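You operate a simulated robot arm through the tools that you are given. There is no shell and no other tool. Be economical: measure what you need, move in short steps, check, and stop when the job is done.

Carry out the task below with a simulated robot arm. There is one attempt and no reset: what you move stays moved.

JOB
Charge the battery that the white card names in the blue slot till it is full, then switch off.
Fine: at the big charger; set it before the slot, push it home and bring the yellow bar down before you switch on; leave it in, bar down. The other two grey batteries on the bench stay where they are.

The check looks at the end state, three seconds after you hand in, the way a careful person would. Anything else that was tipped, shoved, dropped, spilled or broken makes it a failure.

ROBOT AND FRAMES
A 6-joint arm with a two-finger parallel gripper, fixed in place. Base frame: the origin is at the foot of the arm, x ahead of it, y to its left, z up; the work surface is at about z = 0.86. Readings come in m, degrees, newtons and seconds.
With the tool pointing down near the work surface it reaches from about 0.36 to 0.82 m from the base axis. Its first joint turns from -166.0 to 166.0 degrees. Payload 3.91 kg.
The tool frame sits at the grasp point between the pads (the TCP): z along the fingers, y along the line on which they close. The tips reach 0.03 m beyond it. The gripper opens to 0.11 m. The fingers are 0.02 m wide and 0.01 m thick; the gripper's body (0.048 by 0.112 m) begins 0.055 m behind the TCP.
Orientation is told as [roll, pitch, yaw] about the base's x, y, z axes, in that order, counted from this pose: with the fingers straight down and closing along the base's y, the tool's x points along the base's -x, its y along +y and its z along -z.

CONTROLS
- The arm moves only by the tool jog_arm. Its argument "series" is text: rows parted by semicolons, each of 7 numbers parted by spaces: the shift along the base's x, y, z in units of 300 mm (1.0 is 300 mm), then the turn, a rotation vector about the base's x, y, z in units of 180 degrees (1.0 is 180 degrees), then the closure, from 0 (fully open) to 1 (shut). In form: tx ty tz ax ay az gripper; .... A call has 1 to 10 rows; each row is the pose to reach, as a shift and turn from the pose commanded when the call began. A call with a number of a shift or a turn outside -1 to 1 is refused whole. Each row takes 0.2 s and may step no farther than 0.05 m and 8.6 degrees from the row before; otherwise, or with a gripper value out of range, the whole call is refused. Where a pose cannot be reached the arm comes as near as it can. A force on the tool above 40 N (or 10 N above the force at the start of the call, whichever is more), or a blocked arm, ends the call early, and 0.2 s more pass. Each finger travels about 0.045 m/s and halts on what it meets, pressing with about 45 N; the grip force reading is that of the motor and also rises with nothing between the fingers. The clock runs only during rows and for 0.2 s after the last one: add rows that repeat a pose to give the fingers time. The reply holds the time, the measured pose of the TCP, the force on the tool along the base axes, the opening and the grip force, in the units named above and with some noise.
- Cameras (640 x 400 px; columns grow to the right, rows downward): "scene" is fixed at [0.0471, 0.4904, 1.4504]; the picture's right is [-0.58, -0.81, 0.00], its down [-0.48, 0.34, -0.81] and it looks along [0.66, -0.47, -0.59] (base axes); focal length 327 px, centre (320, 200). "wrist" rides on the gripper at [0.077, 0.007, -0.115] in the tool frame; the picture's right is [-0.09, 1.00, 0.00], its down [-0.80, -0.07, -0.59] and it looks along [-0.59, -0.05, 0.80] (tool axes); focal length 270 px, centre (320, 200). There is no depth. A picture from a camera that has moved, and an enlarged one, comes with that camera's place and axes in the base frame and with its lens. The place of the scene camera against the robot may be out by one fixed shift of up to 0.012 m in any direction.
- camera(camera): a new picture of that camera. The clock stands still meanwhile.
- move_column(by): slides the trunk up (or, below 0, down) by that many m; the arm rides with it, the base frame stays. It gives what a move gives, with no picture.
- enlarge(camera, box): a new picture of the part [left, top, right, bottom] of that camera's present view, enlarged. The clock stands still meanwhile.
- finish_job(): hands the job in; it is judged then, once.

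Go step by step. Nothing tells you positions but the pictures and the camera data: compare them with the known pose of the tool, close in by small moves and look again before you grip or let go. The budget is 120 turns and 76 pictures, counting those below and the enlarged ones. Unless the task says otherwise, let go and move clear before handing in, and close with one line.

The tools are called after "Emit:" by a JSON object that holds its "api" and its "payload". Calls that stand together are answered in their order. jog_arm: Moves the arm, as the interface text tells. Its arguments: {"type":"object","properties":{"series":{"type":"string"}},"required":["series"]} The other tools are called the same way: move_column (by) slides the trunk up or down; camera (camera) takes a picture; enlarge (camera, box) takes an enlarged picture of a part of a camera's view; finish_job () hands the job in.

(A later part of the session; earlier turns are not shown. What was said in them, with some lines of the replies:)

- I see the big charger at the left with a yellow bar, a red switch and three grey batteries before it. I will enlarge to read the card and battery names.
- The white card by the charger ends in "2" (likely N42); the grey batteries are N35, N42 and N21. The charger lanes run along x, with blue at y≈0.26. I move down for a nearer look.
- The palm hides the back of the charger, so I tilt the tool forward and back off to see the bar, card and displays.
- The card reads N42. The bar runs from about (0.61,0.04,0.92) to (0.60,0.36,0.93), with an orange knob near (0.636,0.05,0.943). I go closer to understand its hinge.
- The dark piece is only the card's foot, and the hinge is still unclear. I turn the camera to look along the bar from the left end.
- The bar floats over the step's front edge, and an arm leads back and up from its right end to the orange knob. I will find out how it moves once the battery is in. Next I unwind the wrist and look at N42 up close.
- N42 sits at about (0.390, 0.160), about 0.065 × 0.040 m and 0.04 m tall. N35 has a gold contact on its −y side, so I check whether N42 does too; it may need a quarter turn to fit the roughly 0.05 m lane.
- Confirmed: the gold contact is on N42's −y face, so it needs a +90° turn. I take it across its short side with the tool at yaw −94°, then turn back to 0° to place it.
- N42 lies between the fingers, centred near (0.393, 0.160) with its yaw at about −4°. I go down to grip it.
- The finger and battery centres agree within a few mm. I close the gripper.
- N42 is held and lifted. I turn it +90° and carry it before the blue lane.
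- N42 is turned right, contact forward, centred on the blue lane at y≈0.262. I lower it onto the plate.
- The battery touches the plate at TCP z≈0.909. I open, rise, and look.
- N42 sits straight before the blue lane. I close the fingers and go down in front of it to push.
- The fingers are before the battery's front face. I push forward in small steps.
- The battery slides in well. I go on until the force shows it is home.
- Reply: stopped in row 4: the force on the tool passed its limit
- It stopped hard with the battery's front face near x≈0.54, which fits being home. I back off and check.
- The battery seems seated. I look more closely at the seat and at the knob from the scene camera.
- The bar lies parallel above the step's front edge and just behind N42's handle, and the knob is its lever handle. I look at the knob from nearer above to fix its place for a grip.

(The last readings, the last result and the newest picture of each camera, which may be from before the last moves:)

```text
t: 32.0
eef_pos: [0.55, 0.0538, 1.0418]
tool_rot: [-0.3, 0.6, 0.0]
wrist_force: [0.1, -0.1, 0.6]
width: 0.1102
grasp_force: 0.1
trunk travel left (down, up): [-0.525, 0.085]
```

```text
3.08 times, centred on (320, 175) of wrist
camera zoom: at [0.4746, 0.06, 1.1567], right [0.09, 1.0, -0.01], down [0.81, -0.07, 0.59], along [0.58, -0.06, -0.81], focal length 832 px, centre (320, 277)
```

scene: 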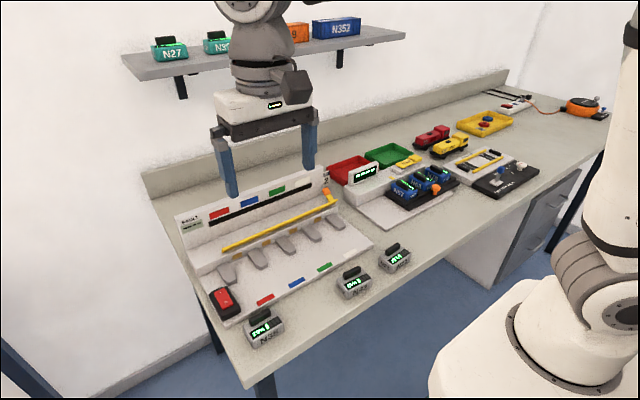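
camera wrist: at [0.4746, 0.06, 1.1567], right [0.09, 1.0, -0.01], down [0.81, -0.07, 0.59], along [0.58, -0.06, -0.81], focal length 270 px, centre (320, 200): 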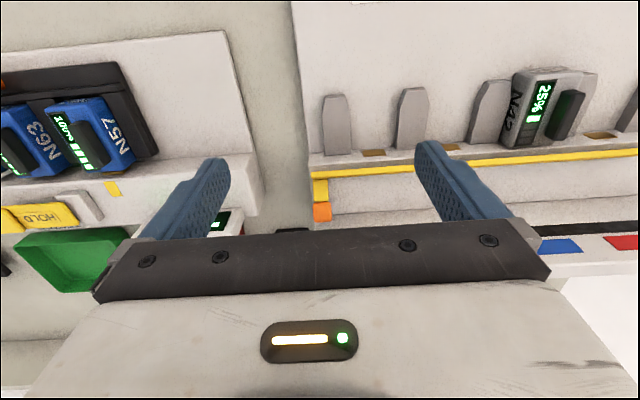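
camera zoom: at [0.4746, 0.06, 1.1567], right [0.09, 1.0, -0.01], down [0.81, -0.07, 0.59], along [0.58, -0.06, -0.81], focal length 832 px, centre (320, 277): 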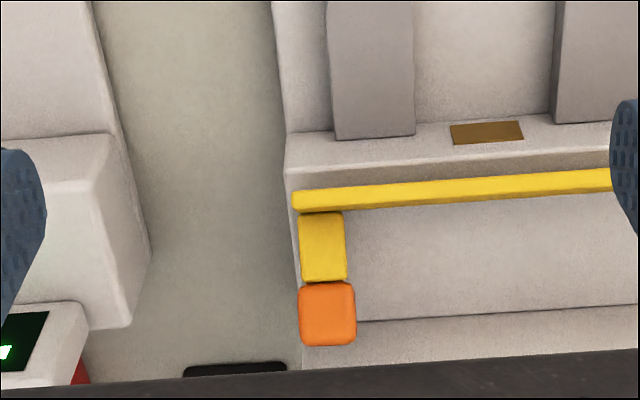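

The knob is at about (0.646, 0.045, 0.938) and the back panel at x≈0.671. I tilt the tool 30° forward so the gripper body clears the panel, and approach the knob with the fingers astride it.

Emit:
{"api": "jog_arm", "payload": {"series": "0.05 -0.01 0 0 -0.04 0 0.2; 0.1 -0.02 -0.03 0 -0.08 0 0.4; 0.15 -0.03 -0.08 0 -0.125 0 0.545; 0.193 -0.03 -0.133 0 -0.17 0 0.545; 0.193 -0.03 -0.133 0 -0.17 0 0.545"}}

Emit:
{"api": "camera", "payload": {"camera": "wrist"}}

Emit:
{"api": "enlarge", "payload": {"camera": "scene", "box": [290, 140, 370, 210]}}

```text
t: 33.2
eef_pos: [0.6084, 0.0423, 1.0001]
tool_rot: [-0.3, -30.0, 0.1]
wrist_force: [-0.8, 0.1, -0.4]
width: 0.0502
grasp_force: 0.0
trunk travel left (down, up): [-0.525, 0.085]
```

```text
33 pictures are left
camera wrist: at [0.4838, 0.0494, 1.0617], right [0.08, 1.0, 0.04], down [0.4, -0.07, 0.92], along [0.91, -0.06, -0.4], focal length 270 px, centre (320, 200)
```

wrist: 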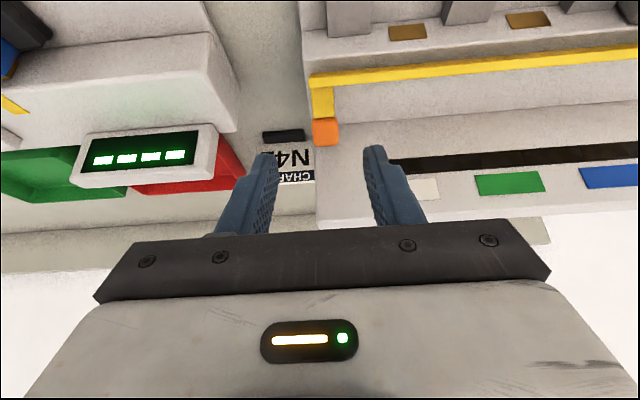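

```text
5.71 times, centred on (330, 175) of scene
camera zoom: at [0.0471, 0.4904, 1.4504], right [-0.58, -0.81, 0.0], down [-0.48, 0.34, -0.81], along [0.66, -0.47, -0.59], focal length 1866 px, centre (263, 343)
```

zoom: 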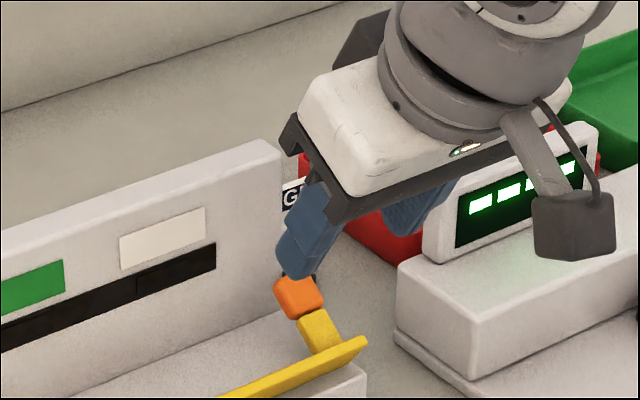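

The knob lies straight ahead between the fingers. I advance along the finger direction and check.

Emit:
{"api": "jog_arm", "payload": {"series": "0.03 0 -0.05 0 0 0 0.545; 0.06 0 -0.1 0 0 0 0.545; 0.08 0 -0.138 0 0 0 0.545; 0.08 0 -0.138 0 0 0 0.545"}}

Emit:
{"api": "enlarge", "payload": {"camera": "wrist", "box": [220, 60, 420, 200]}}

Emit:
{"api": "enlarge", "payload": {"camera": "scene", "box": [290, 150, 370, 220]}}

```text
t: 34.2
eef_pos: [0.631, 0.0421, 0.9593]
tool_rot: [-0.3, -29.9, -0.1]
wrist_force: [0.6, 0.5, 0.3]
width: 0.0501
grasp_force: 0.0
trunk travel left (down, up): [-0.525, 0.085]
```

```text
2.86 times, centred on (320, 130) of wrist
camera zoom: at [0.5087, 0.0491, 1.0202], right [0.08, 1.0, 0.04], down [0.4, -0.07, 0.92], along [0.91, -0.06, -0.4], focal length 772 px, centre (320, 400)
```

zoom: 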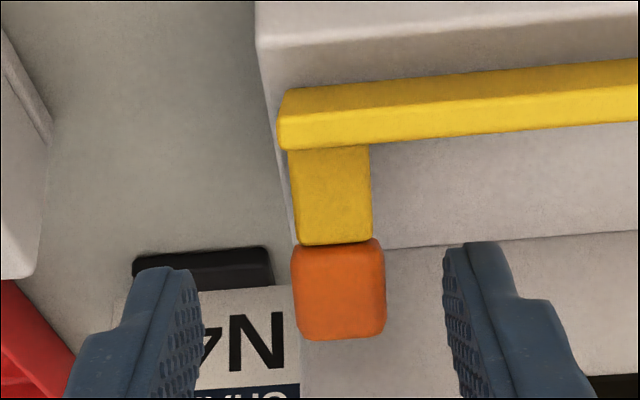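

```text
5.71 times, centred on (330, 185) of scene
camera zoom: at [0.0471, 0.4904, 1.4504], right [-0.58, -0.81, 0.0], down [-0.48, 0.34, -0.81], along [0.66, -0.47, -0.59], focal length 1866 px, centre (263, 286)
```

zoom: 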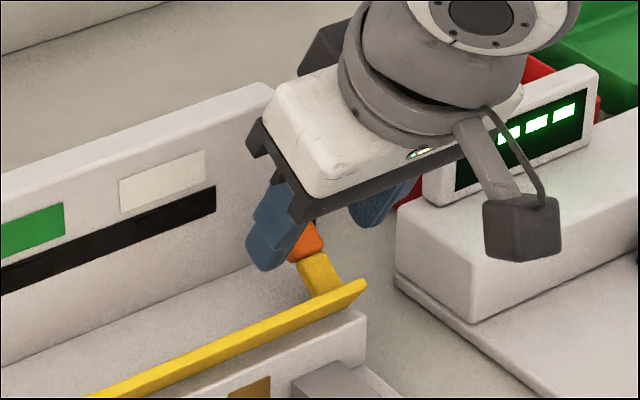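

The knob is between the pads. I shift 4 mm in y and 4 mm deeper, then grip it.

Emit:
{"api": "jog_arm", "payload": {"series": "0.008 0.013 -0.012 0 0 0 0.545; 0.008 0.013 -0.012 0 0 0 0.7; 0.008 0.013 -0.012 0 0 0 0.9; 0.008 0.013 -0.012 0 0 0 0.9; 0.008 0.013 -0.012 0 0 0 0.9"}}

Emit:
{"api": "enlarge", "payload": {"camera": "wrist", "box": [220, 60, 420, 200]}}

```text
t: 35.4
eef_pos: [0.6331, 0.0459, 0.957]
tool_rot: [-0.3, -29.9, -0.1]
wrist_force: [-0.8, -3.3, 1.6]
width: 0.0196
grasp_force: 44.9
trunk travel left (down, up): [-0.525, 0.085]
```

```text
2.86 times, centred on (320, 130) of wrist
camera zoom: at [0.5108, 0.053, 1.0171], right [0.08, 1.0, 0.04], down [0.4, -0.07, 0.92], along [0.91, -0.06, -0.4], focal length 772 px, centre (320, 400)
```

zoom: 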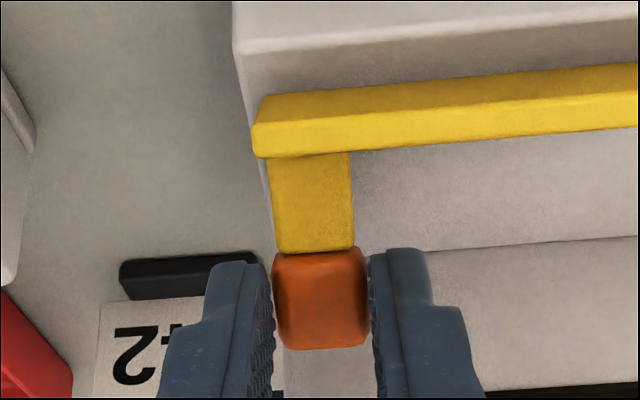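

The knob is gripped. I test which way it gives with small moves: first up.

Emit:
{"api": "jog_arm", "payload": {"series": "-0.003 0 0.01 0 0 0 0.9; -0.006 0 0.02 0 0 0 0.9"}}

```text
t: 36.0
eef_pos: [0.6325, 0.046, 0.9579]
tool_rot: [-0.2, -29.5, -0.1]
wrist_force: [5.2, -0.9, -27.5]
width: 0.0196
grasp_force: 44.6
trunk travel left (down, up): [-0.525, 0.085]
```

Up is blocked at about 27 N. I return and test down.

Emit:
{"api": "jog_arm", "payload": {"series": "0.003 0 -0.01 0 0 0 0.9; 0.006 0 -0.022 0 0 0 0.9; 0.006 0 -0.032 0 0 0 0.9"}}

```text
t: 36.8
eef_pos: [0.6341, 0.0463, 0.9585]
tool_rot: [-0.3, -30.4, -0.1]
wrist_force: [-13.3, -5.9, 21.2]
width: 0.0197
grasp_force: 45.2
trunk travel left (down, up): [-0.525, 0.085]
```

Down is also stiff. I return to neutral and test a pull toward −x.

Emit:
{"api": "jog_arm", "payload": {"series": "0 0 0.012 0 0 0 0.9; -0.01 0 0.012 0 0 0 0.9; -0.02 0 0.012 0 0 0 0.9"}}

```text
t: 37.6
eef_pos: [0.6319, 0.0459, 0.959]
tool_rot: [-0.1, -30.3, -0.1]
wrist_force: [31.2, -5.8, 12.3]
width: 0.0197
grasp_force: 45.3
trunk travel left (down, up): [-0.525, 0.085]
```

The knob is stiff in every direction tried, so it may be the pivot itself, with the bar swinging down about it. I release, back off and look.

Emit:
{"api": "jog_arm", "payload": {"series": "0.01 0 0 0 0 0 0.9; 0.02 0 0 0 0 0 0.7; 0.02 0 0 0 0 0 0.55; 0.02 0 0 0 0 0 0.5; -0.04 0 0.1 0 0 0 0.5; -0.1 0 0.2 0 0 0 0.5; -0.15 0.03 0.25 0 0 0 0.7"}}

Emit:
{"api": "enlarge", "payload": {"camera": "wrist", "box": [220, 0, 520, 190]}}

Emit:
{"api": "enlarge", "payload": {"camera": "scene", "box": [210, 160, 350, 260]}}

```text
t: 39.2
eef_pos: [0.5804, 0.0567, 1.0328]
tool_rot: [-0.3, -29.9, 0.0]
wrist_force: [0.3, 0.0, 0.6]
width: 0.033
grasp_force: 0.1
trunk travel left (down, up): [-0.525, 0.085]
```

```text
2.11 times, centred on (370, 95) of wrist
camera zoom: at [0.4577, 0.0638, 1.0932], right [0.08, 1.0, 0.04], down [0.4, -0.07, 0.92], along [0.91, -0.06, -0.4], focal length 569 px, centre (215, 421)
```

zoom: 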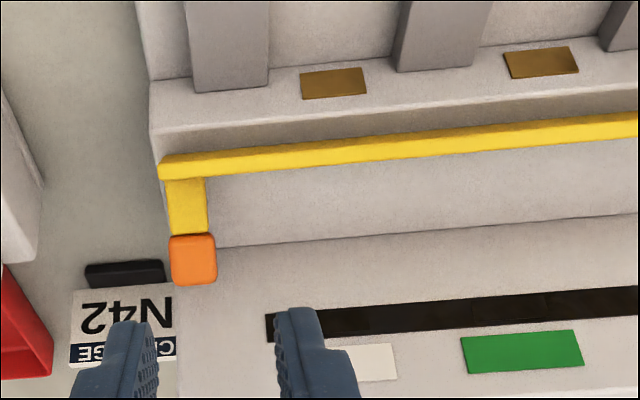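

```text
4.00 times, centred on (280, 210) of scene
camera zoom: at [0.0471, 0.4904, 1.4504], right [-0.58, -0.81, 0.0], down [-0.48, 0.34, -0.81], along [0.66, -0.47, -0.59], focal length 1306 px, centre (480, 160)
```

zoom: 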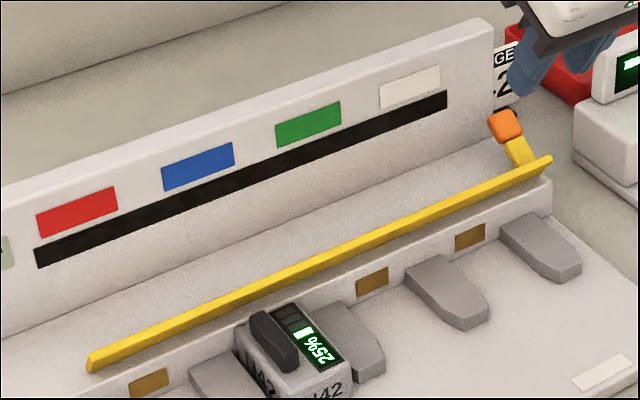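

Nothing has changed. I now press on the bar itself with closed fingertips near y≈0.10, gently.

Emit:
{"api": "jog_arm", "payload": {"series": "0.02 0.07 0 0 0 0 0.9; 0.035 0.145 -0.08 0 0 0 1; 0.035 0.145 -0.15 0 0 0 1; 0.035 0.145 -0.193 0 0 0 1; 0.035 0.145 -0.193 0 0 0 1"}}

Emit:
{"api": "enlarge", "payload": {"camera": "wrist", "box": [220, 40, 420, 200]}}

Emit:
{"api": "enlarge", "payload": {"camera": "scene", "box": [280, 150, 360, 220]}}

```text
t: 40.4
eef_pos: [0.5918, 0.0986, 0.9755]
tool_rot: [-0.2, -29.9, 0.0]
wrist_force: [0.1, -0.6, 1.0]
width: 0.0003
grasp_force: 37.7
trunk travel left (down, up): [-0.525, 0.085]
```

```text
2.50 times, centred on (320, 120) of wrist
camera zoom: at [0.4692, 0.1053, 1.0357], right [0.08, 1.0, 0.04], down [0.4, -0.07, 0.92], along [0.91, -0.06, -0.4], focal length 676 px, centre (320, 400)
```

zoom: 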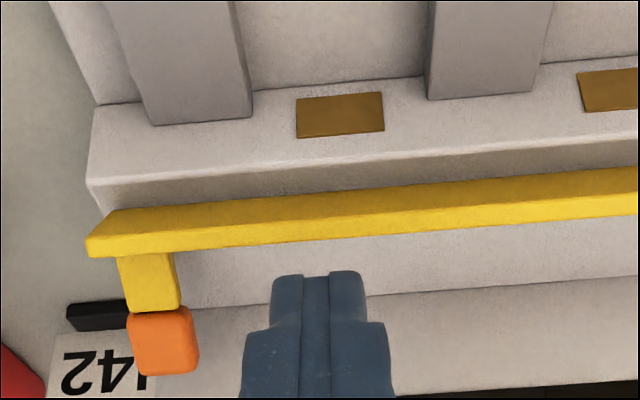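

```text
5.71 times, centred on (320, 185) of scene
camera zoom: at [0.0471, 0.4904, 1.4504], right [-0.58, -0.81, 0.0], down [-0.48, 0.34, -0.81], along [0.66, -0.47, -0.59], focal length 1866 px, centre (320, 286)
```

zoom: 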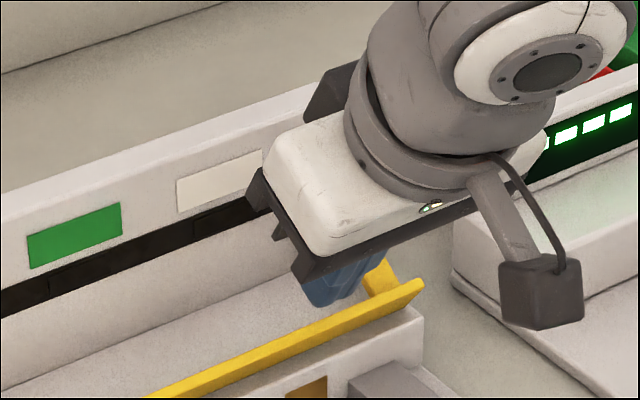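

The tip is right above the bar. I press down in small steps, watching the force.

Emit:
{"api": "jog_arm", "payload": {"series": "0 0 -0.015 0 0 0 1; 0 0 -0.03 0 0 0 1; 0 0 -0.03 0 0 0 1"}}

Emit:
{"api": "jog_arm", "payload": {"series": "0 0 -0.007 0 0 0 1; 0 0 -0.014 0 0 0 1; 0 0 -0.014 0 0 0 1"}}

Emit:
{"api": "jog_arm", "payload": {"series": "0 0 -0.007 0 0 0 1; 0 0 -0.014 0 0 0 1; 0 0 -0.014 0 0 0 1"}}

Emit:
{"api": "enlarge", "payload": {"camera": "wrist", "box": [220, 40, 420, 200]}}

```text
t: 41.2
eef_pos: [0.5919, 0.0992, 0.9654]
tool_rot: [-0.3, -29.8, 0.0]
wrist_force: [0.0, -0.6, -0.5]
width: 0.0
grasp_force: 37.9
trunk travel left (down, up): [-0.525, 0.085]
```

```text
t: 42.0
eef_pos: [0.5919, 0.0983, 0.9605]
tool_rot: [-0.2, -29.9, 0.0]
wrist_force: [0.8, -0.3, 1.0]
width: 0.0001
grasp_force: 38.1
trunk travel left (down, up): [-0.525, 0.085]
```

```text
t: 42.8
eef_pos: [0.5922, 0.0986, 0.9564]
tool_rot: [-0.3, -30.0, 0.0]
wrist_force: [-0.2, -0.6, 0.3]
width: 0.0
grasp_force: 37.9
trunk travel left (down, up): [-0.525, 0.085]
```

```text
2.50 times, centred on (320, 120) of wrist
camera zoom: at [0.4697, 0.1055, 1.0171], right [0.08, 1.0, 0.04], down [0.4, -0.07, 0.92], along [0.91, -0.06, -0.4], focal length 676 px, centre (320, 400)
```

zoom: 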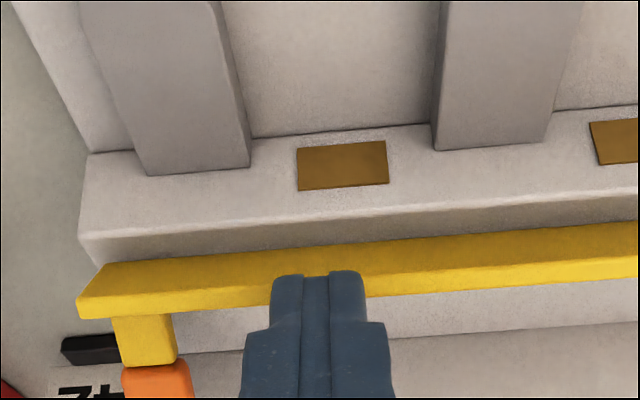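

No contact yet. I continue down in small steps.

Emit:
{"api": "jog_arm", "payload": {"series": "0 0 -0.007 0 0 0 1; 0 0 -0.014 0 0 0 1; 0 0 -0.014 0 0 0 1"}}

Emit:
{"api": "jog_arm", "payload": {"series": "0 0 -0.007 0 0 0 1; 0 0 -0.014 0 0 0 1; 0 0 -0.014 0 0 0 1"}}

Emit:
{"api": "enlarge", "payload": {"camera": "wrist", "box": [220, 40, 420, 200]}}

Emit:
{"api": "enlarge", "payload": {"camera": "scene", "box": [280, 150, 360, 220]}}

```text
t: 43.6
eef_pos: [0.5922, 0.0986, 0.9537]
tool_rot: [-0.3, -30.1, -0.1]
wrist_force: [-7.5, -1.2, 12.3]
width: 0.0001
grasp_force: 38.1
trunk travel left (down, up): [-0.525, 0.085]
```

```text
t: 44.4
eef_pos: [0.5885, 0.0981, 0.9514]
tool_rot: [-0.2, -30.2, -0.1]
wrist_force: [-25.9, -2.3, 26.3]
width: 0.0001
grasp_force: 38.0
trunk travel left (down, up): [-0.525, 0.085]
```

```text
2.50 times, centred on (320, 120) of wrist
camera zoom: at [0.4652, 0.1053, 1.0113], right [0.08, 1.0, 0.04], down [0.39, -0.07, 0.92], along [0.92, -0.06, -0.4], focal length 676 px, centre (320, 400)
```

zoom: 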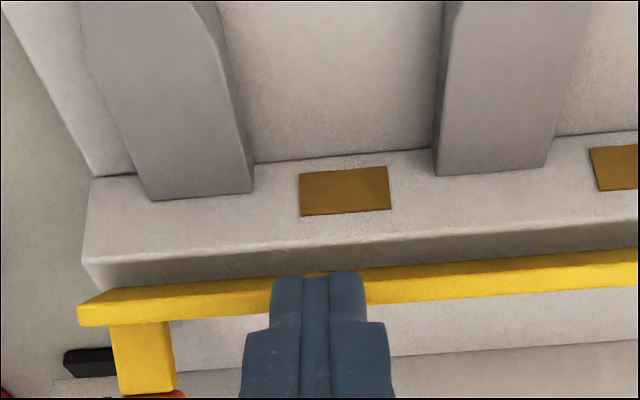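

```text
5.71 times, centred on (320, 185) of scene
camera zoom: at [0.0471, 0.4904, 1.4504], right [-0.58, -0.81, 0.0], down [-0.48, 0.34, -0.81], along [0.66, -0.47, -0.59], focal length 1866 px, centre (320, 286)
```

zoom: 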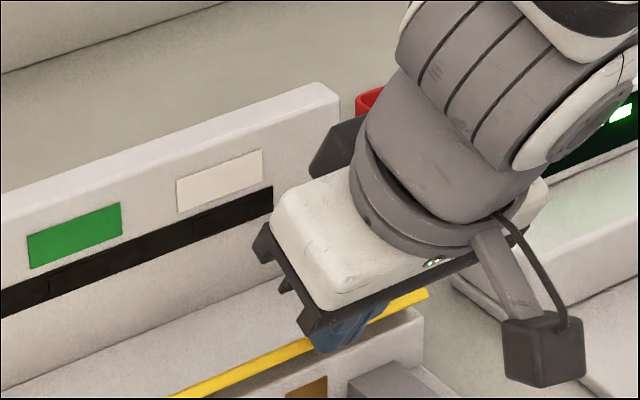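

The bar seems to have come down a few mm under about 26 N, and the tip is slipping forward. I lift and see whether it stays.

Emit:
{"api": "jog_arm", "payload": {"series": "0 0 0.03 0 0 0 1; -0.03 0 0.1 0 0 0 1; -0.1 0 0.25 0 0 0 1; -0.2 0 0.35 0 0 0 1"}}

Emit:
{"api": "enlarge", "payload": {"camera": "scene", "box": [210, 160, 350, 260]}}

```text
t: 45.4
eef_pos: [0.5309, 0.0999, 1.0562]
tool_rot: [-0.4, -30.1, 0.1]
wrist_force: [0.0, 0.1, -0.9]
width: 0.0001
grasp_force: 37.4
trunk travel left (down, up): [-0.525, 0.085]
```

```text
4.00 times, centred on (280, 210) of scene
camera zoom: at [0.0471, 0.4904, 1.4504], right [-0.58, -0.81, 0.0], down [-0.48, 0.34, -0.81], along [0.66, -0.47, -0.59], focal length 1306 px, centre (480, 160)
```

zoom: 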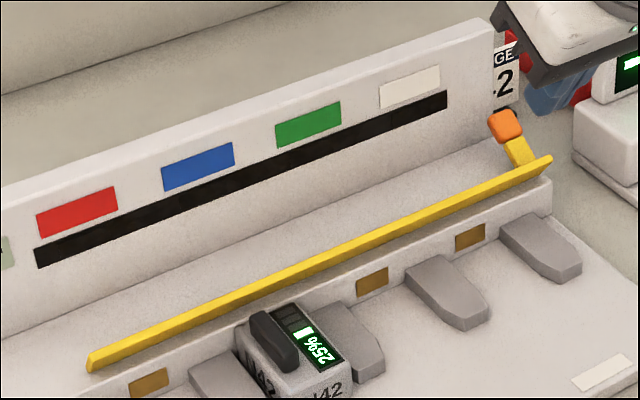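

It sprang back. Under load the arm visibly rotated, so the bar does swing down about the knob end, and I likely have to press further. I straighten the tool and press vertically.

Emit:
{"api": "jog_arm", "payload": {"series": "0.04 0 0 0 0.042 0 1; 0.08 0 0 0 0.084 0 1; 0.14 0 0 0 0.126 0 1; 0.2 0 -0.08 0 0.166 0 1; 0.237 0 -0.17 0 0.166 0 1; 0.237 0 -0.3 0 0.166 0 1; 0.237 0 -0.33 0 0.166 0 1; 0.237 0 -0.33 0 0.166 0 1"}}

Emit:
{"api": "jog_arm", "payload": {"series": "0 0 -0.007 0 0 0 1; 0 0 -0.014 0 0 0 1; 0 0 -0.021 0 0 0 1; 0 0 -0.028 0 0 0 1; 0 0 -0.028 0 0 0 1"}}

Emit:
{"api": "enlarge", "payload": {"camera": "scene", "box": [260, 160, 360, 240]}}

```text
t: 47.2
eef_pos: [0.6025, 0.0989, 0.9561]
tool_rot: [-0.2, -0.2, 0.0]
wrist_force: [-9.1, 0.9, 9.9]
width: 0.0
grasp_force: 37.6
trunk travel left (down, up): [-0.525, 0.085]
```

```text
t: 48.4
eef_pos: [0.604, 0.0997, 0.9447]
tool_rot: [-0.3, -0.1, 0.1]
wrist_force: [0.1, -0.2, 0.0]
width: 0.0
grasp_force: 37.5
trunk travel left (down, up): [-0.525, 0.085]
```

```text
5.00 times, centred on (310, 200) of scene
camera zoom: at [0.0471, 0.4904, 1.4504], right [-0.58, -0.81, 0.0], down [-0.48, 0.34, -0.81], along [0.66, -0.47, -0.59], focal length 1633 px, centre (370, 200)
```

zoom: 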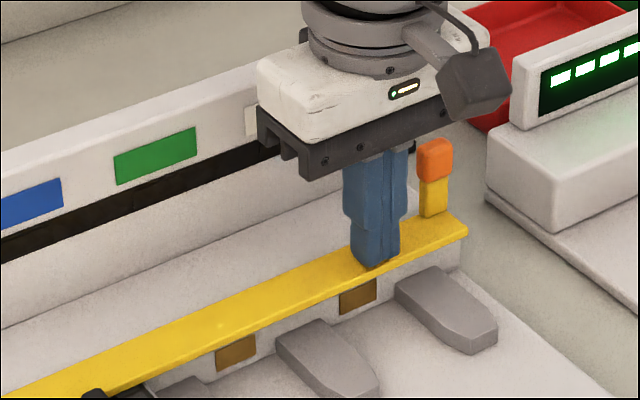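

The bar snapped over: it now lies as a flat flap over the step edge and the knob stands upright. I press slightly more to be sure it is at its stop.

Emit:
{"api": "jog_arm", "payload": {"series": "0 0 -0.01 0 0 0 1; 0 0 -0.02 0 0 0 1; 0 0 -0.02 0 0 0 1"}}

Emit:
{"api": "enlarge", "payload": {"camera": "scene", "box": [200, 160, 360, 280]}}

```text
t: 49.2
eef_pos: [0.603, 0.0987, 0.9419]
tool_rot: [-0.3, -0.3, 0.0]
wrist_force: [2.2, -3.2, 15.8]
width: 0.0
grasp_force: 38.2
trunk travel left (down, up): [-0.525, 0.085]
```

```text
3.33 times, centred on (280, 220) of scene
camera zoom: at [0.0471, 0.4904, 1.4504], right [-0.58, -0.81, 0.0], down [-0.48, 0.34, -0.81], along [0.66, -0.47, -0.59], focal length 1089 px, centre (453, 133)
```

zoom: 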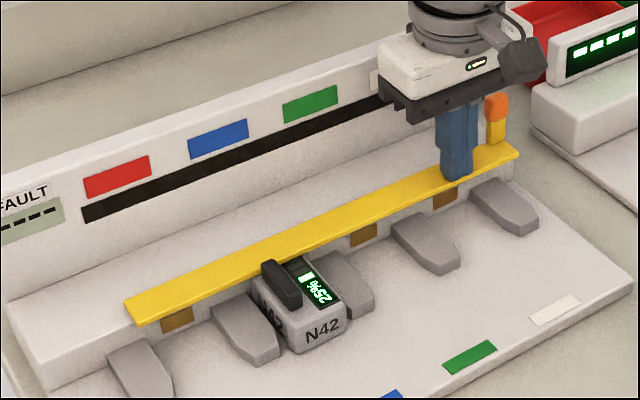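

The bar is firmly down and N42 is still home. I lift clear and go to look at the switch.

Emit:
{"api": "jog_arm", "payload": {"series": "0 0 0.1 0 0 0 1; -0.08 0 0.25 0 0 0 1; -0.18 0.08 0.35 0 0 0 1; -0.26 0.2 0.35 0 0 0 1; -0.34 0.33 0.35 0 0 0 1; -0.4 0.47 0.35 0 0 0 1; -0.44 0.62 0.35 0 0 0 1; -0.46 0.78 0.35 0 0 0 1; -0.46 0.92 0.3 0 0 0 1; -0.46 1 0.25 0 0 0 1"}}

Emit:
{"api": "camera", "payload": {"camera": "wrist"}}

Emit:
{"api": "enlarge", "payload": {"camera": "scene", "box": [170, 170, 350, 320]}}

```text
refused: row 2 steps farther than a row can; nothing moved
```

```text
18 pictures are left
camera wrist: at [0.5271, 0.1058, 1.0557], right [0.09, 1.0, 0.0], down [0.8, -0.07, 0.6], along [0.6, -0.06, -0.8], focal length 270 px, centre (320, 200)
```

wrist: 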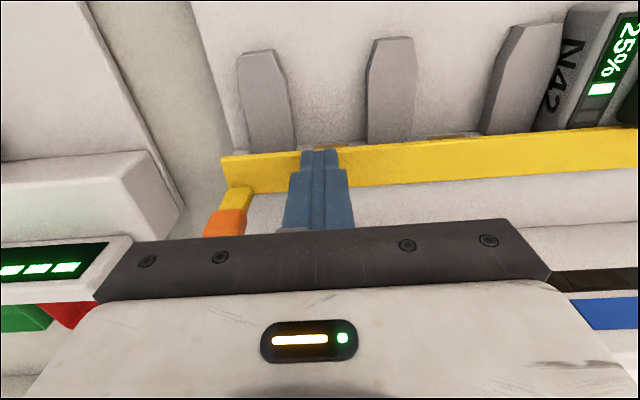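

```text
2.67 times, centred on (260, 245) of scene
camera zoom: at [0.0471, 0.4904, 1.4504], right [-0.58, -0.81, 0.0], down [-0.48, 0.34, -0.81], along [0.66, -0.47, -0.59], focal length 871 px, centre (480, 80)
```

zoom: 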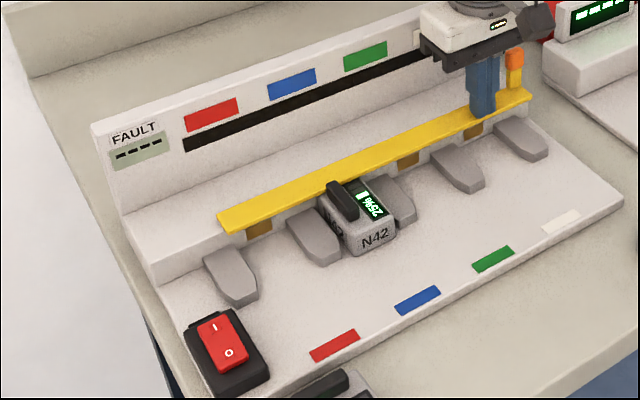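

The row was too long. I split the retreat into shorter steps (mindful of 18 pictures left).

Emit:
{"api": "jog_arm", "payload": {"series": "0 0 0.1 0 0 0 1; -0.03 0 0.24 0 0 0 1; -0.11 0.06 0.35 0 0 0 1; -0.17 0.2 0.35 0 0 0 1; -0.23 0.34 0.35 0 0 0 1; -0.29 0.48 0.35 0 0 0 1; -0.35 0.62 0.35 0 0 0 1; -0.41 0.76 0.35 0 0 0 1; -0.45 0.9 0.32 0 0 0 1; -0.46 1 0.26 0 0 0 1"}}

Emit:
{"api": "camera", "payload": {"camera": "wrist"}}

```text
t: 51.4
eef_pos: [0.4649, 0.401, 1.0183]
tool_rot: [-0.3, -0.1, 0.0]
wrist_force: [-0.6, 0.6, 0.1]
width: 0.0
grasp_force: 37.1
trunk travel left (down, up): [-0.525, 0.085]
```

```text
16 pictures are left
camera wrist: at [0.3889, 0.4073, 1.1332], right [0.09, 1.0, 0.0], down [0.8, -0.07, 0.6], along [0.59, -0.06, -0.8], focal length 270 px, centre (320, 200)
```

wrist: 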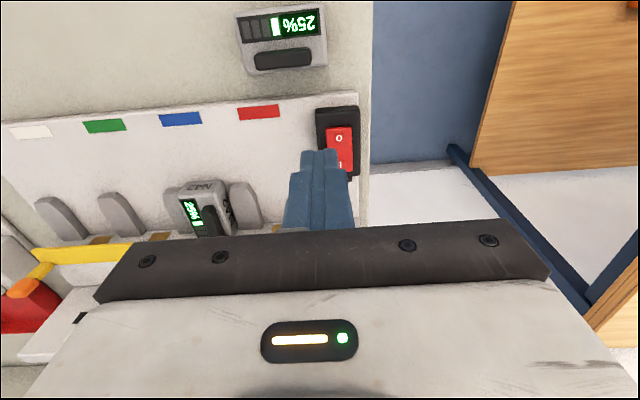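

The rocker's "O" is at about (0.491, 0.414) and its "I" at about (0.516, 0.414, 0.908). I go above the I end and press in small steps.

Emit:
{"api": "jog_arm", "payload": {"series": "0.1 0.03 0 0 0 0 1; 0.18 0.043 -0.05 0 0 0 1; 0.18 0.043 -0.15 0 0 0 1; 0.18 0.043 -0.22 0 0 0 1; 0.18 0.043 -0.22 0 0 0 1"}}

Emit:
{"api": "jog_arm", "payload": {"series": "0 0 -0.012 0 0 0 1; 0 0 -0.024 0 0 0 1; 0 0 -0.036 0 0 0 1; 0 0 -0.036 0 0 0 1"}}

```text
t: 52.6
eef_pos: [0.5198, 0.4144, 0.9524]
tool_rot: [-0.3, -0.1, 0.0]
wrist_force: [0.2, -0.4, 0.3]
width: 0.0001
grasp_force: 37.8
trunk travel left (down, up): [-0.525, 0.085]
```

```text
t: 53.6
eef_pos: [0.5205, 0.4132, 0.9411]
tool_rot: [-0.3, -0.1, -0.1]
wrist_force: [0.9, -0.6, 1.0]
width: 0.0001
grasp_force: 38.0
trunk travel left (down, up): [-0.525, 0.085]
```

Emit:
{"api": "jog_arm", "payload": {"series": "0 0 -0.008 0 0 0 1; 0 0 -0.016 0 0 0 1; 0 0 -0.016 0 0 0 1"}}

Emit:
{"api": "enlarge", "payload": {"camera": "scene", "box": [170, 190, 310, 320]}}

```text
t: 54.4
eef_pos: [0.5191, 0.4125, 0.9368]
tool_rot: [-0.3, 0.0, 0.1]
wrist_force: [-0.1, 0.2, -0.2]
width: 0.0001
grasp_force: 38.1
trunk travel left (down, up): [-0.525, 0.085]
```

```text
3.08 times, centred on (240, 255) of scene
camera zoom: at [0.0471, 0.4904, 1.4504], right [-0.58, -0.81, 0.0], down [-0.48, 0.34, -0.81], along [0.66, -0.47, -0.59], focal length 1005 px, centre (566, 31)
```

zoom: 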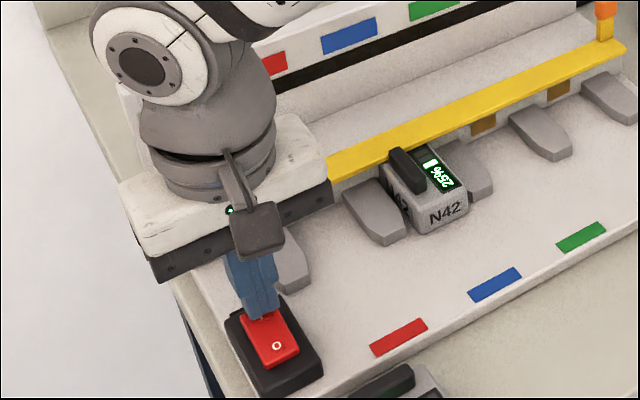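

The finger stands over the I end with no contact yet. I go on down, 2–3 mm at a time.

Emit:
{"api": "jog_arm", "payload": {"series": "0 0 -0.008 0 0 0 1; 0 0 -0.016 0 0 0 1; 0 0 -0.016 0 0 0 1"}}

Emit:
{"api": "jog_arm", "payload": {"series": "0 0 -0.008 0 0 0 1; 0 0 -0.016 0 0 0 1; 0 0 -0.016 0 0 0 1"}}

```text
t: 55.2
eef_pos: [0.5194, 0.4125, 0.9312]
tool_rot: [-0.3, 0.0, 0.1]
wrist_force: [-0.3, 0.8, 1.0]
width: 0.0
grasp_force: 38.0
trunk travel left (down, up): [-0.525, 0.085]
```

```text
t: 56.0
eef_pos: [0.5197, 0.4129, 0.9312]
tool_rot: [0.0, -0.4, 0.0]
wrist_force: [3.8, 0.6, 32.8]
width: 0.0002
grasp_force: 37.4
trunk travel left (down, up): [-0.525, 0.085]
```

It now resists at 33 N. I lift and check whether the rocker flipped and charging began.

Emit:
{"api": "jog_arm", "payload": {"series": "0 0 0.05 0 0 0 1; -0.05 0 0.15 0 0 0 1; -0.18 0 0.22 0 0 0 1"}}

Emit:
{"api": "camera", "payload": {"camera": "wrist"}}

```text
t: 56.8
eef_pos: [0.4658, 0.412, 0.9931]
tool_rot: [-0.2, -0.1, 0.1]
wrist_force: [-0.9, -0.2, 0.5]
width: 0.0
grasp_force: 36.9
trunk travel left (down, up): [-0.525, 0.085]
```

```text
14 pictures are left
camera wrist: at [0.39, 0.4194, 1.1072], right [0.09, 1.0, -0.01], down [0.8, -0.07, 0.6], along [0.59, -0.06, -0.8], focal length 270 px, centre (320, 200)
```

wrist: 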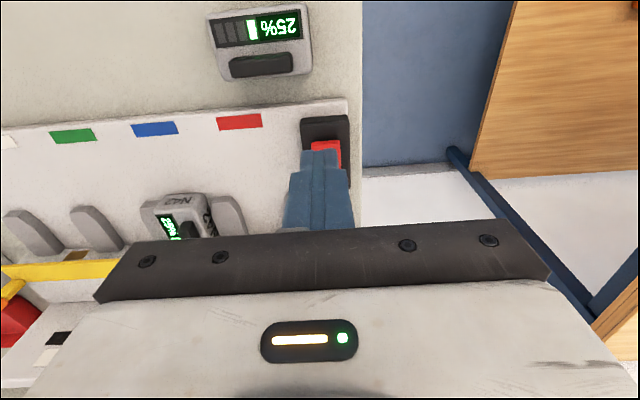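

Emit:
{"api": "enlarge", "payload": {"camera": "scene", "box": [170, 190, 310, 320]}}

```text
3.08 times, centred on (240, 255) of scene
camera zoom: at [0.0471, 0.4904, 1.4504], right [-0.58, -0.81, 0.0], down [-0.48, 0.34, -0.81], along [0.66, -0.47, -0.59], focal length 1005 px, centre (566, 31)
```

zoom: 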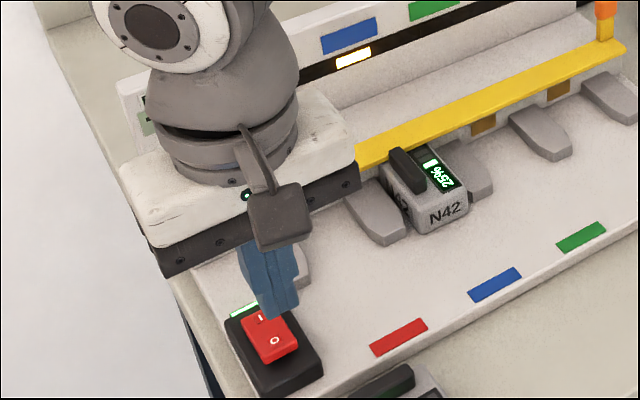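

It is on: the blue slot's amber lamp is lit. I hover above the O end while waiting and check the charge.

Emit:
{"api": "jog_arm", "payload": {"series": "0.06 0.003 0 0 0 0 1; 0.06 0.003 -0.06 0 0 0 1; 0.06 0.003 -0.11 0 0 0 1; 0.06 0.003 -0.11 0 0 0 1; 0.06 0.003 -0.11 0 0 0 1; 0.06 0.003 -0.11 0 0 0 1; 0.06 0.003 -0.11 0 0 0 1; 0.06 0.003 -0.11 0 0 0 1; 0.06 0.003 -0.11 0 0 0 1; 0.06 0.003 -0.11 0 0 0 1"}}

Emit:
{"api": "enlarge", "payload": {"camera": "scene", "box": [170, 190, 310, 320]}}

```text
t: 59.0
eef_pos: [0.4842, 0.4129, 0.9607]
tool_rot: [-0.2, 0.0, 0.0]
wrist_force: [-0.2, -0.4, -0.1]
width: 0.0001
grasp_force: 37.4
trunk travel left (down, up): [-0.525, 0.085]
```

```text
3.08 times, centred on (240, 255) of scene
camera zoom: at [0.0471, 0.4904, 1.4504], right [-0.58, -0.81, 0.0], down [-0.48, 0.34, -0.81], along [0.66, -0.47, -0.59], focal length 1005 px, centre (566, 31)
```

zoom: 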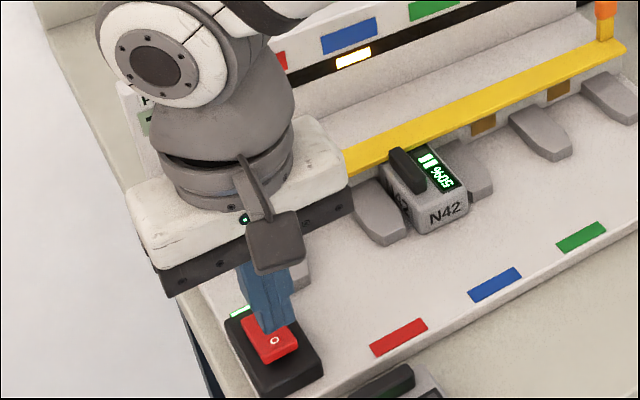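

It shows 50%. I wait 2 s more.

Emit:
{"api": "jog_arm", "payload": {"series": "0 0 -0.01 0 0 0 1; 0 0 -0.02 0 0 0 1; 0 0 -0.03 0 0 0 1; 0 0 -0.03 0 0 0 1; 0 0 -0.03 0 0 0 1; 0 0 -0.03 0 0 0 1; 0 0 -0.03 0 0 0 1; 0 0 -0.03 0 0 0 1; 0 0 -0.03 0 0 0 1; 0 0 -0.03 0 0 0 1"}}

Emit:
{"api": "enlarge", "payload": {"camera": "scene", "box": [170, 190, 310, 320]}}

```text
t: 61.2
eef_pos: [0.4842, 0.4135, 0.951]
tool_rot: [-0.3, -0.1, 0.0]
wrist_force: [-0.1, 0.6, -0.8]
width: 0.0
grasp_force: 37.9
trunk travel left (down, up): [-0.525, 0.085]
```

```text
3.08 times, centred on (240, 255) of scene
camera zoom: at [0.0471, 0.4904, 1.4504], right [-0.58, -0.81, 0.0], down [-0.48, 0.34, -0.81], along [0.66, -0.47, -0.59], focal length 1005 px, centre (566, 31)
```

zoom: 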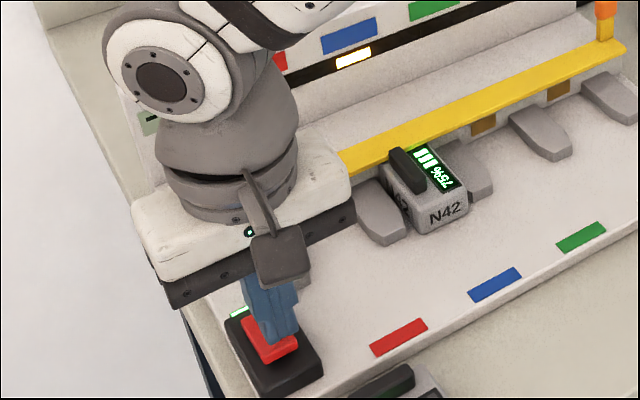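

It shows 75%. Another 1.8 s.

Emit:
{"api": "jog_arm", "payload": {"series": "0 0 0 0 0 0 1; 0 0 0 0 0 0 1; 0 0 0 0 0 0 1; 0 0 0 0 0 0 1; 0 0 0 0 0 0 1; 0 0 0 0 0 0 1; 0 0 0 0 0 0 1; 0 0 0 0 0 0 1"}}

Emit:
{"api": "enlarge", "payload": {"camera": "scene", "box": [170, 190, 310, 320]}}

```text
t: 63.0
eef_pos: [0.4822, 0.4125, 0.9504]
tool_rot: [-0.4, -0.2, 0.0]
wrist_force: [0.1, -0.7, 0.7]
width: 0.0
grasp_force: 37.9
trunk travel left (down, up): [-0.525, 0.085]
```

```text
3.08 times, centred on (240, 255) of scene
camera zoom: at [0.0471, 0.4904, 1.4504], right [-0.58, -0.81, 0.0], down [-0.48, 0.34, -0.81], along [0.66, -0.47, -0.59], focal length 1005 px, centre (566, 31)
```

zoom: 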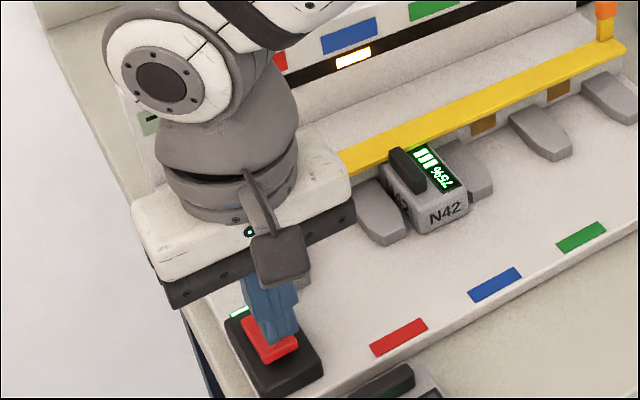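

Emit:
{"api": "jog_arm", "payload": {"series": "0 0 0 0 0 0 1; 0 0 0 0 0 0 1; 0 0 0 0 0 0 1; 0 0 0 0 0 0 1; 0 0 0 0 0 0 1"}}

Emit:
{"api": "enlarge", "payload": {"camera": "scene", "box": [170, 190, 310, 320]}}

```text
t: 64.2
eef_pos: [0.4832, 0.4123, 0.9512]
tool_rot: [-0.4, -0.1, 0.0]
wrist_force: [0.4, -0.1, -0.4]
width: 0.0002
grasp_force: 37.4
trunk travel left (down, up): [-0.525, 0.085]
```

```text
3.08 times, centred on (240, 255) of scene
camera zoom: at [0.0471, 0.4904, 1.4504], right [-0.58, -0.81, 0.0], down [-0.48, 0.34, -0.81], along [0.66, -0.47, -0.59], focal length 1005 px, centre (566, 31)
```

zoom: 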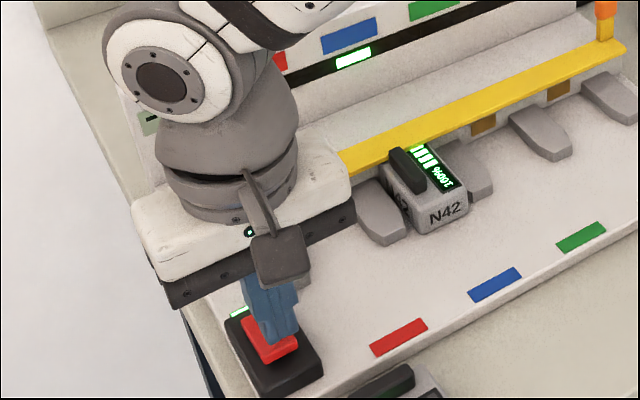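

N42 shows 100% and the lamp is green, so I press the O end now.

Emit:
{"api": "jog_arm", "payload": {"series": "0 0 -0.02 0 0 0 1; 0 0 -0.035 0 0 0 1; 0 0 -0.05 0 0 0 1; 0 0 -0.06 0 0 0 1; 0 0 -0.068 0 0 0 1; 0 0 -0.075 0 0 0 1; 0 0 -0.08 0 0 0 1"}}

Emit:
{"api": "enlarge", "payload": {"camera": "scene", "box": [170, 190, 310, 320]}}

```text
t: 65.8
eef_pos: [0.4823, 0.413, 0.9303]
tool_rot: [0.0, -0.3, 0.1]
wrist_force: [-2.9, 0.0, 25.0]
width: 0.0
grasp_force: 37.7
trunk travel left (down, up): [-0.525, 0.085]
```

```text
3.08 times, centred on (240, 255) of scene
camera zoom: at [0.0471, 0.4904, 1.4504], right [-0.58, -0.81, 0.0], down [-0.48, 0.34, -0.81], along [0.66, -0.47, -0.59], focal length 1005 px, centre (566, 31)
```

zoom: 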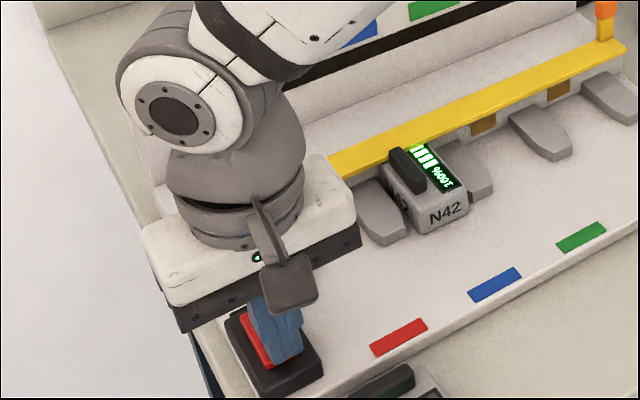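

The light by the switch is off. I lift clear and check everything.

Emit:
{"api": "jog_arm", "payload": {"series": "0 0 0.06 0 0 0 1; 0 0 0.18 0 0 0 1; 0 0 0.32 0 0 0 1; 0 0 0.46 0 0 0 1; 0 0 0.6 0 0 0 1; 0 0 0.74 0 0 0 1; 0 0 0.88 0 0 0 1"}}

Emit:
{"api": "camera", "payload": {"camera": "scene"}}

Emit:
{"api": "enlarge", "payload": {"camera": "scene", "box": [170, 170, 350, 320]}}

```text
t: 67.4
eef_pos: [0.4833, 0.4114, 1.1906]
tool_rot: [-0.3, -0.1, -0.1]
wrist_force: [0.3, -0.6, -0.1]
width: 0.0
grasp_force: 38.1
trunk travel left (down, up): [-0.525, 0.085]
```

```text
7 pictures are left
```

scene: 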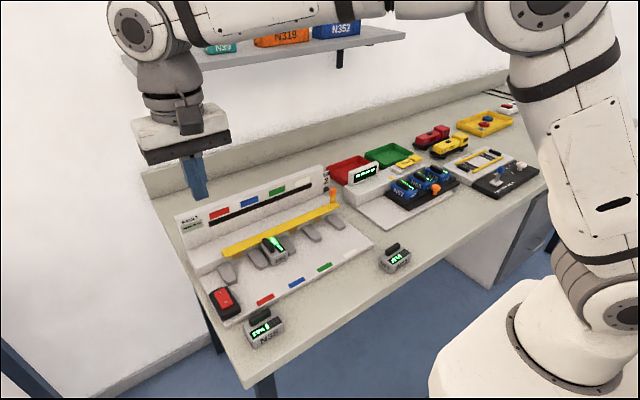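

```text
2.67 times, centred on (260, 245) of scene
camera zoom: at [0.0471, 0.4904, 1.4504], right [-0.58, -0.81, 0.0], down [-0.48, 0.34, -0.81], along [0.66, -0.47, -0.59], focal length 871 px, centre (480, 80)
```

zoom: 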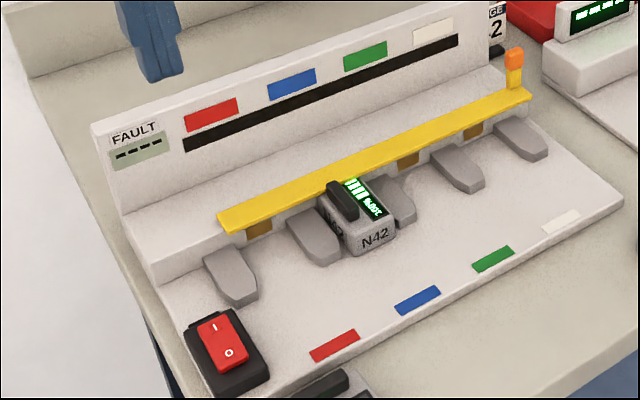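

The lamps are out, the fault display is blank, N42 shows full in the blue slot with the bar down, and the other batteries have not moved. I hand in.

Emit:
{"api": "finish_job", "payload": {}}

```text
The job is handed in.
```

The job is handed in: N42, the battery named on the white card, is charged to 100% in the blue slot, with the yellow bar down and the charger switched off.
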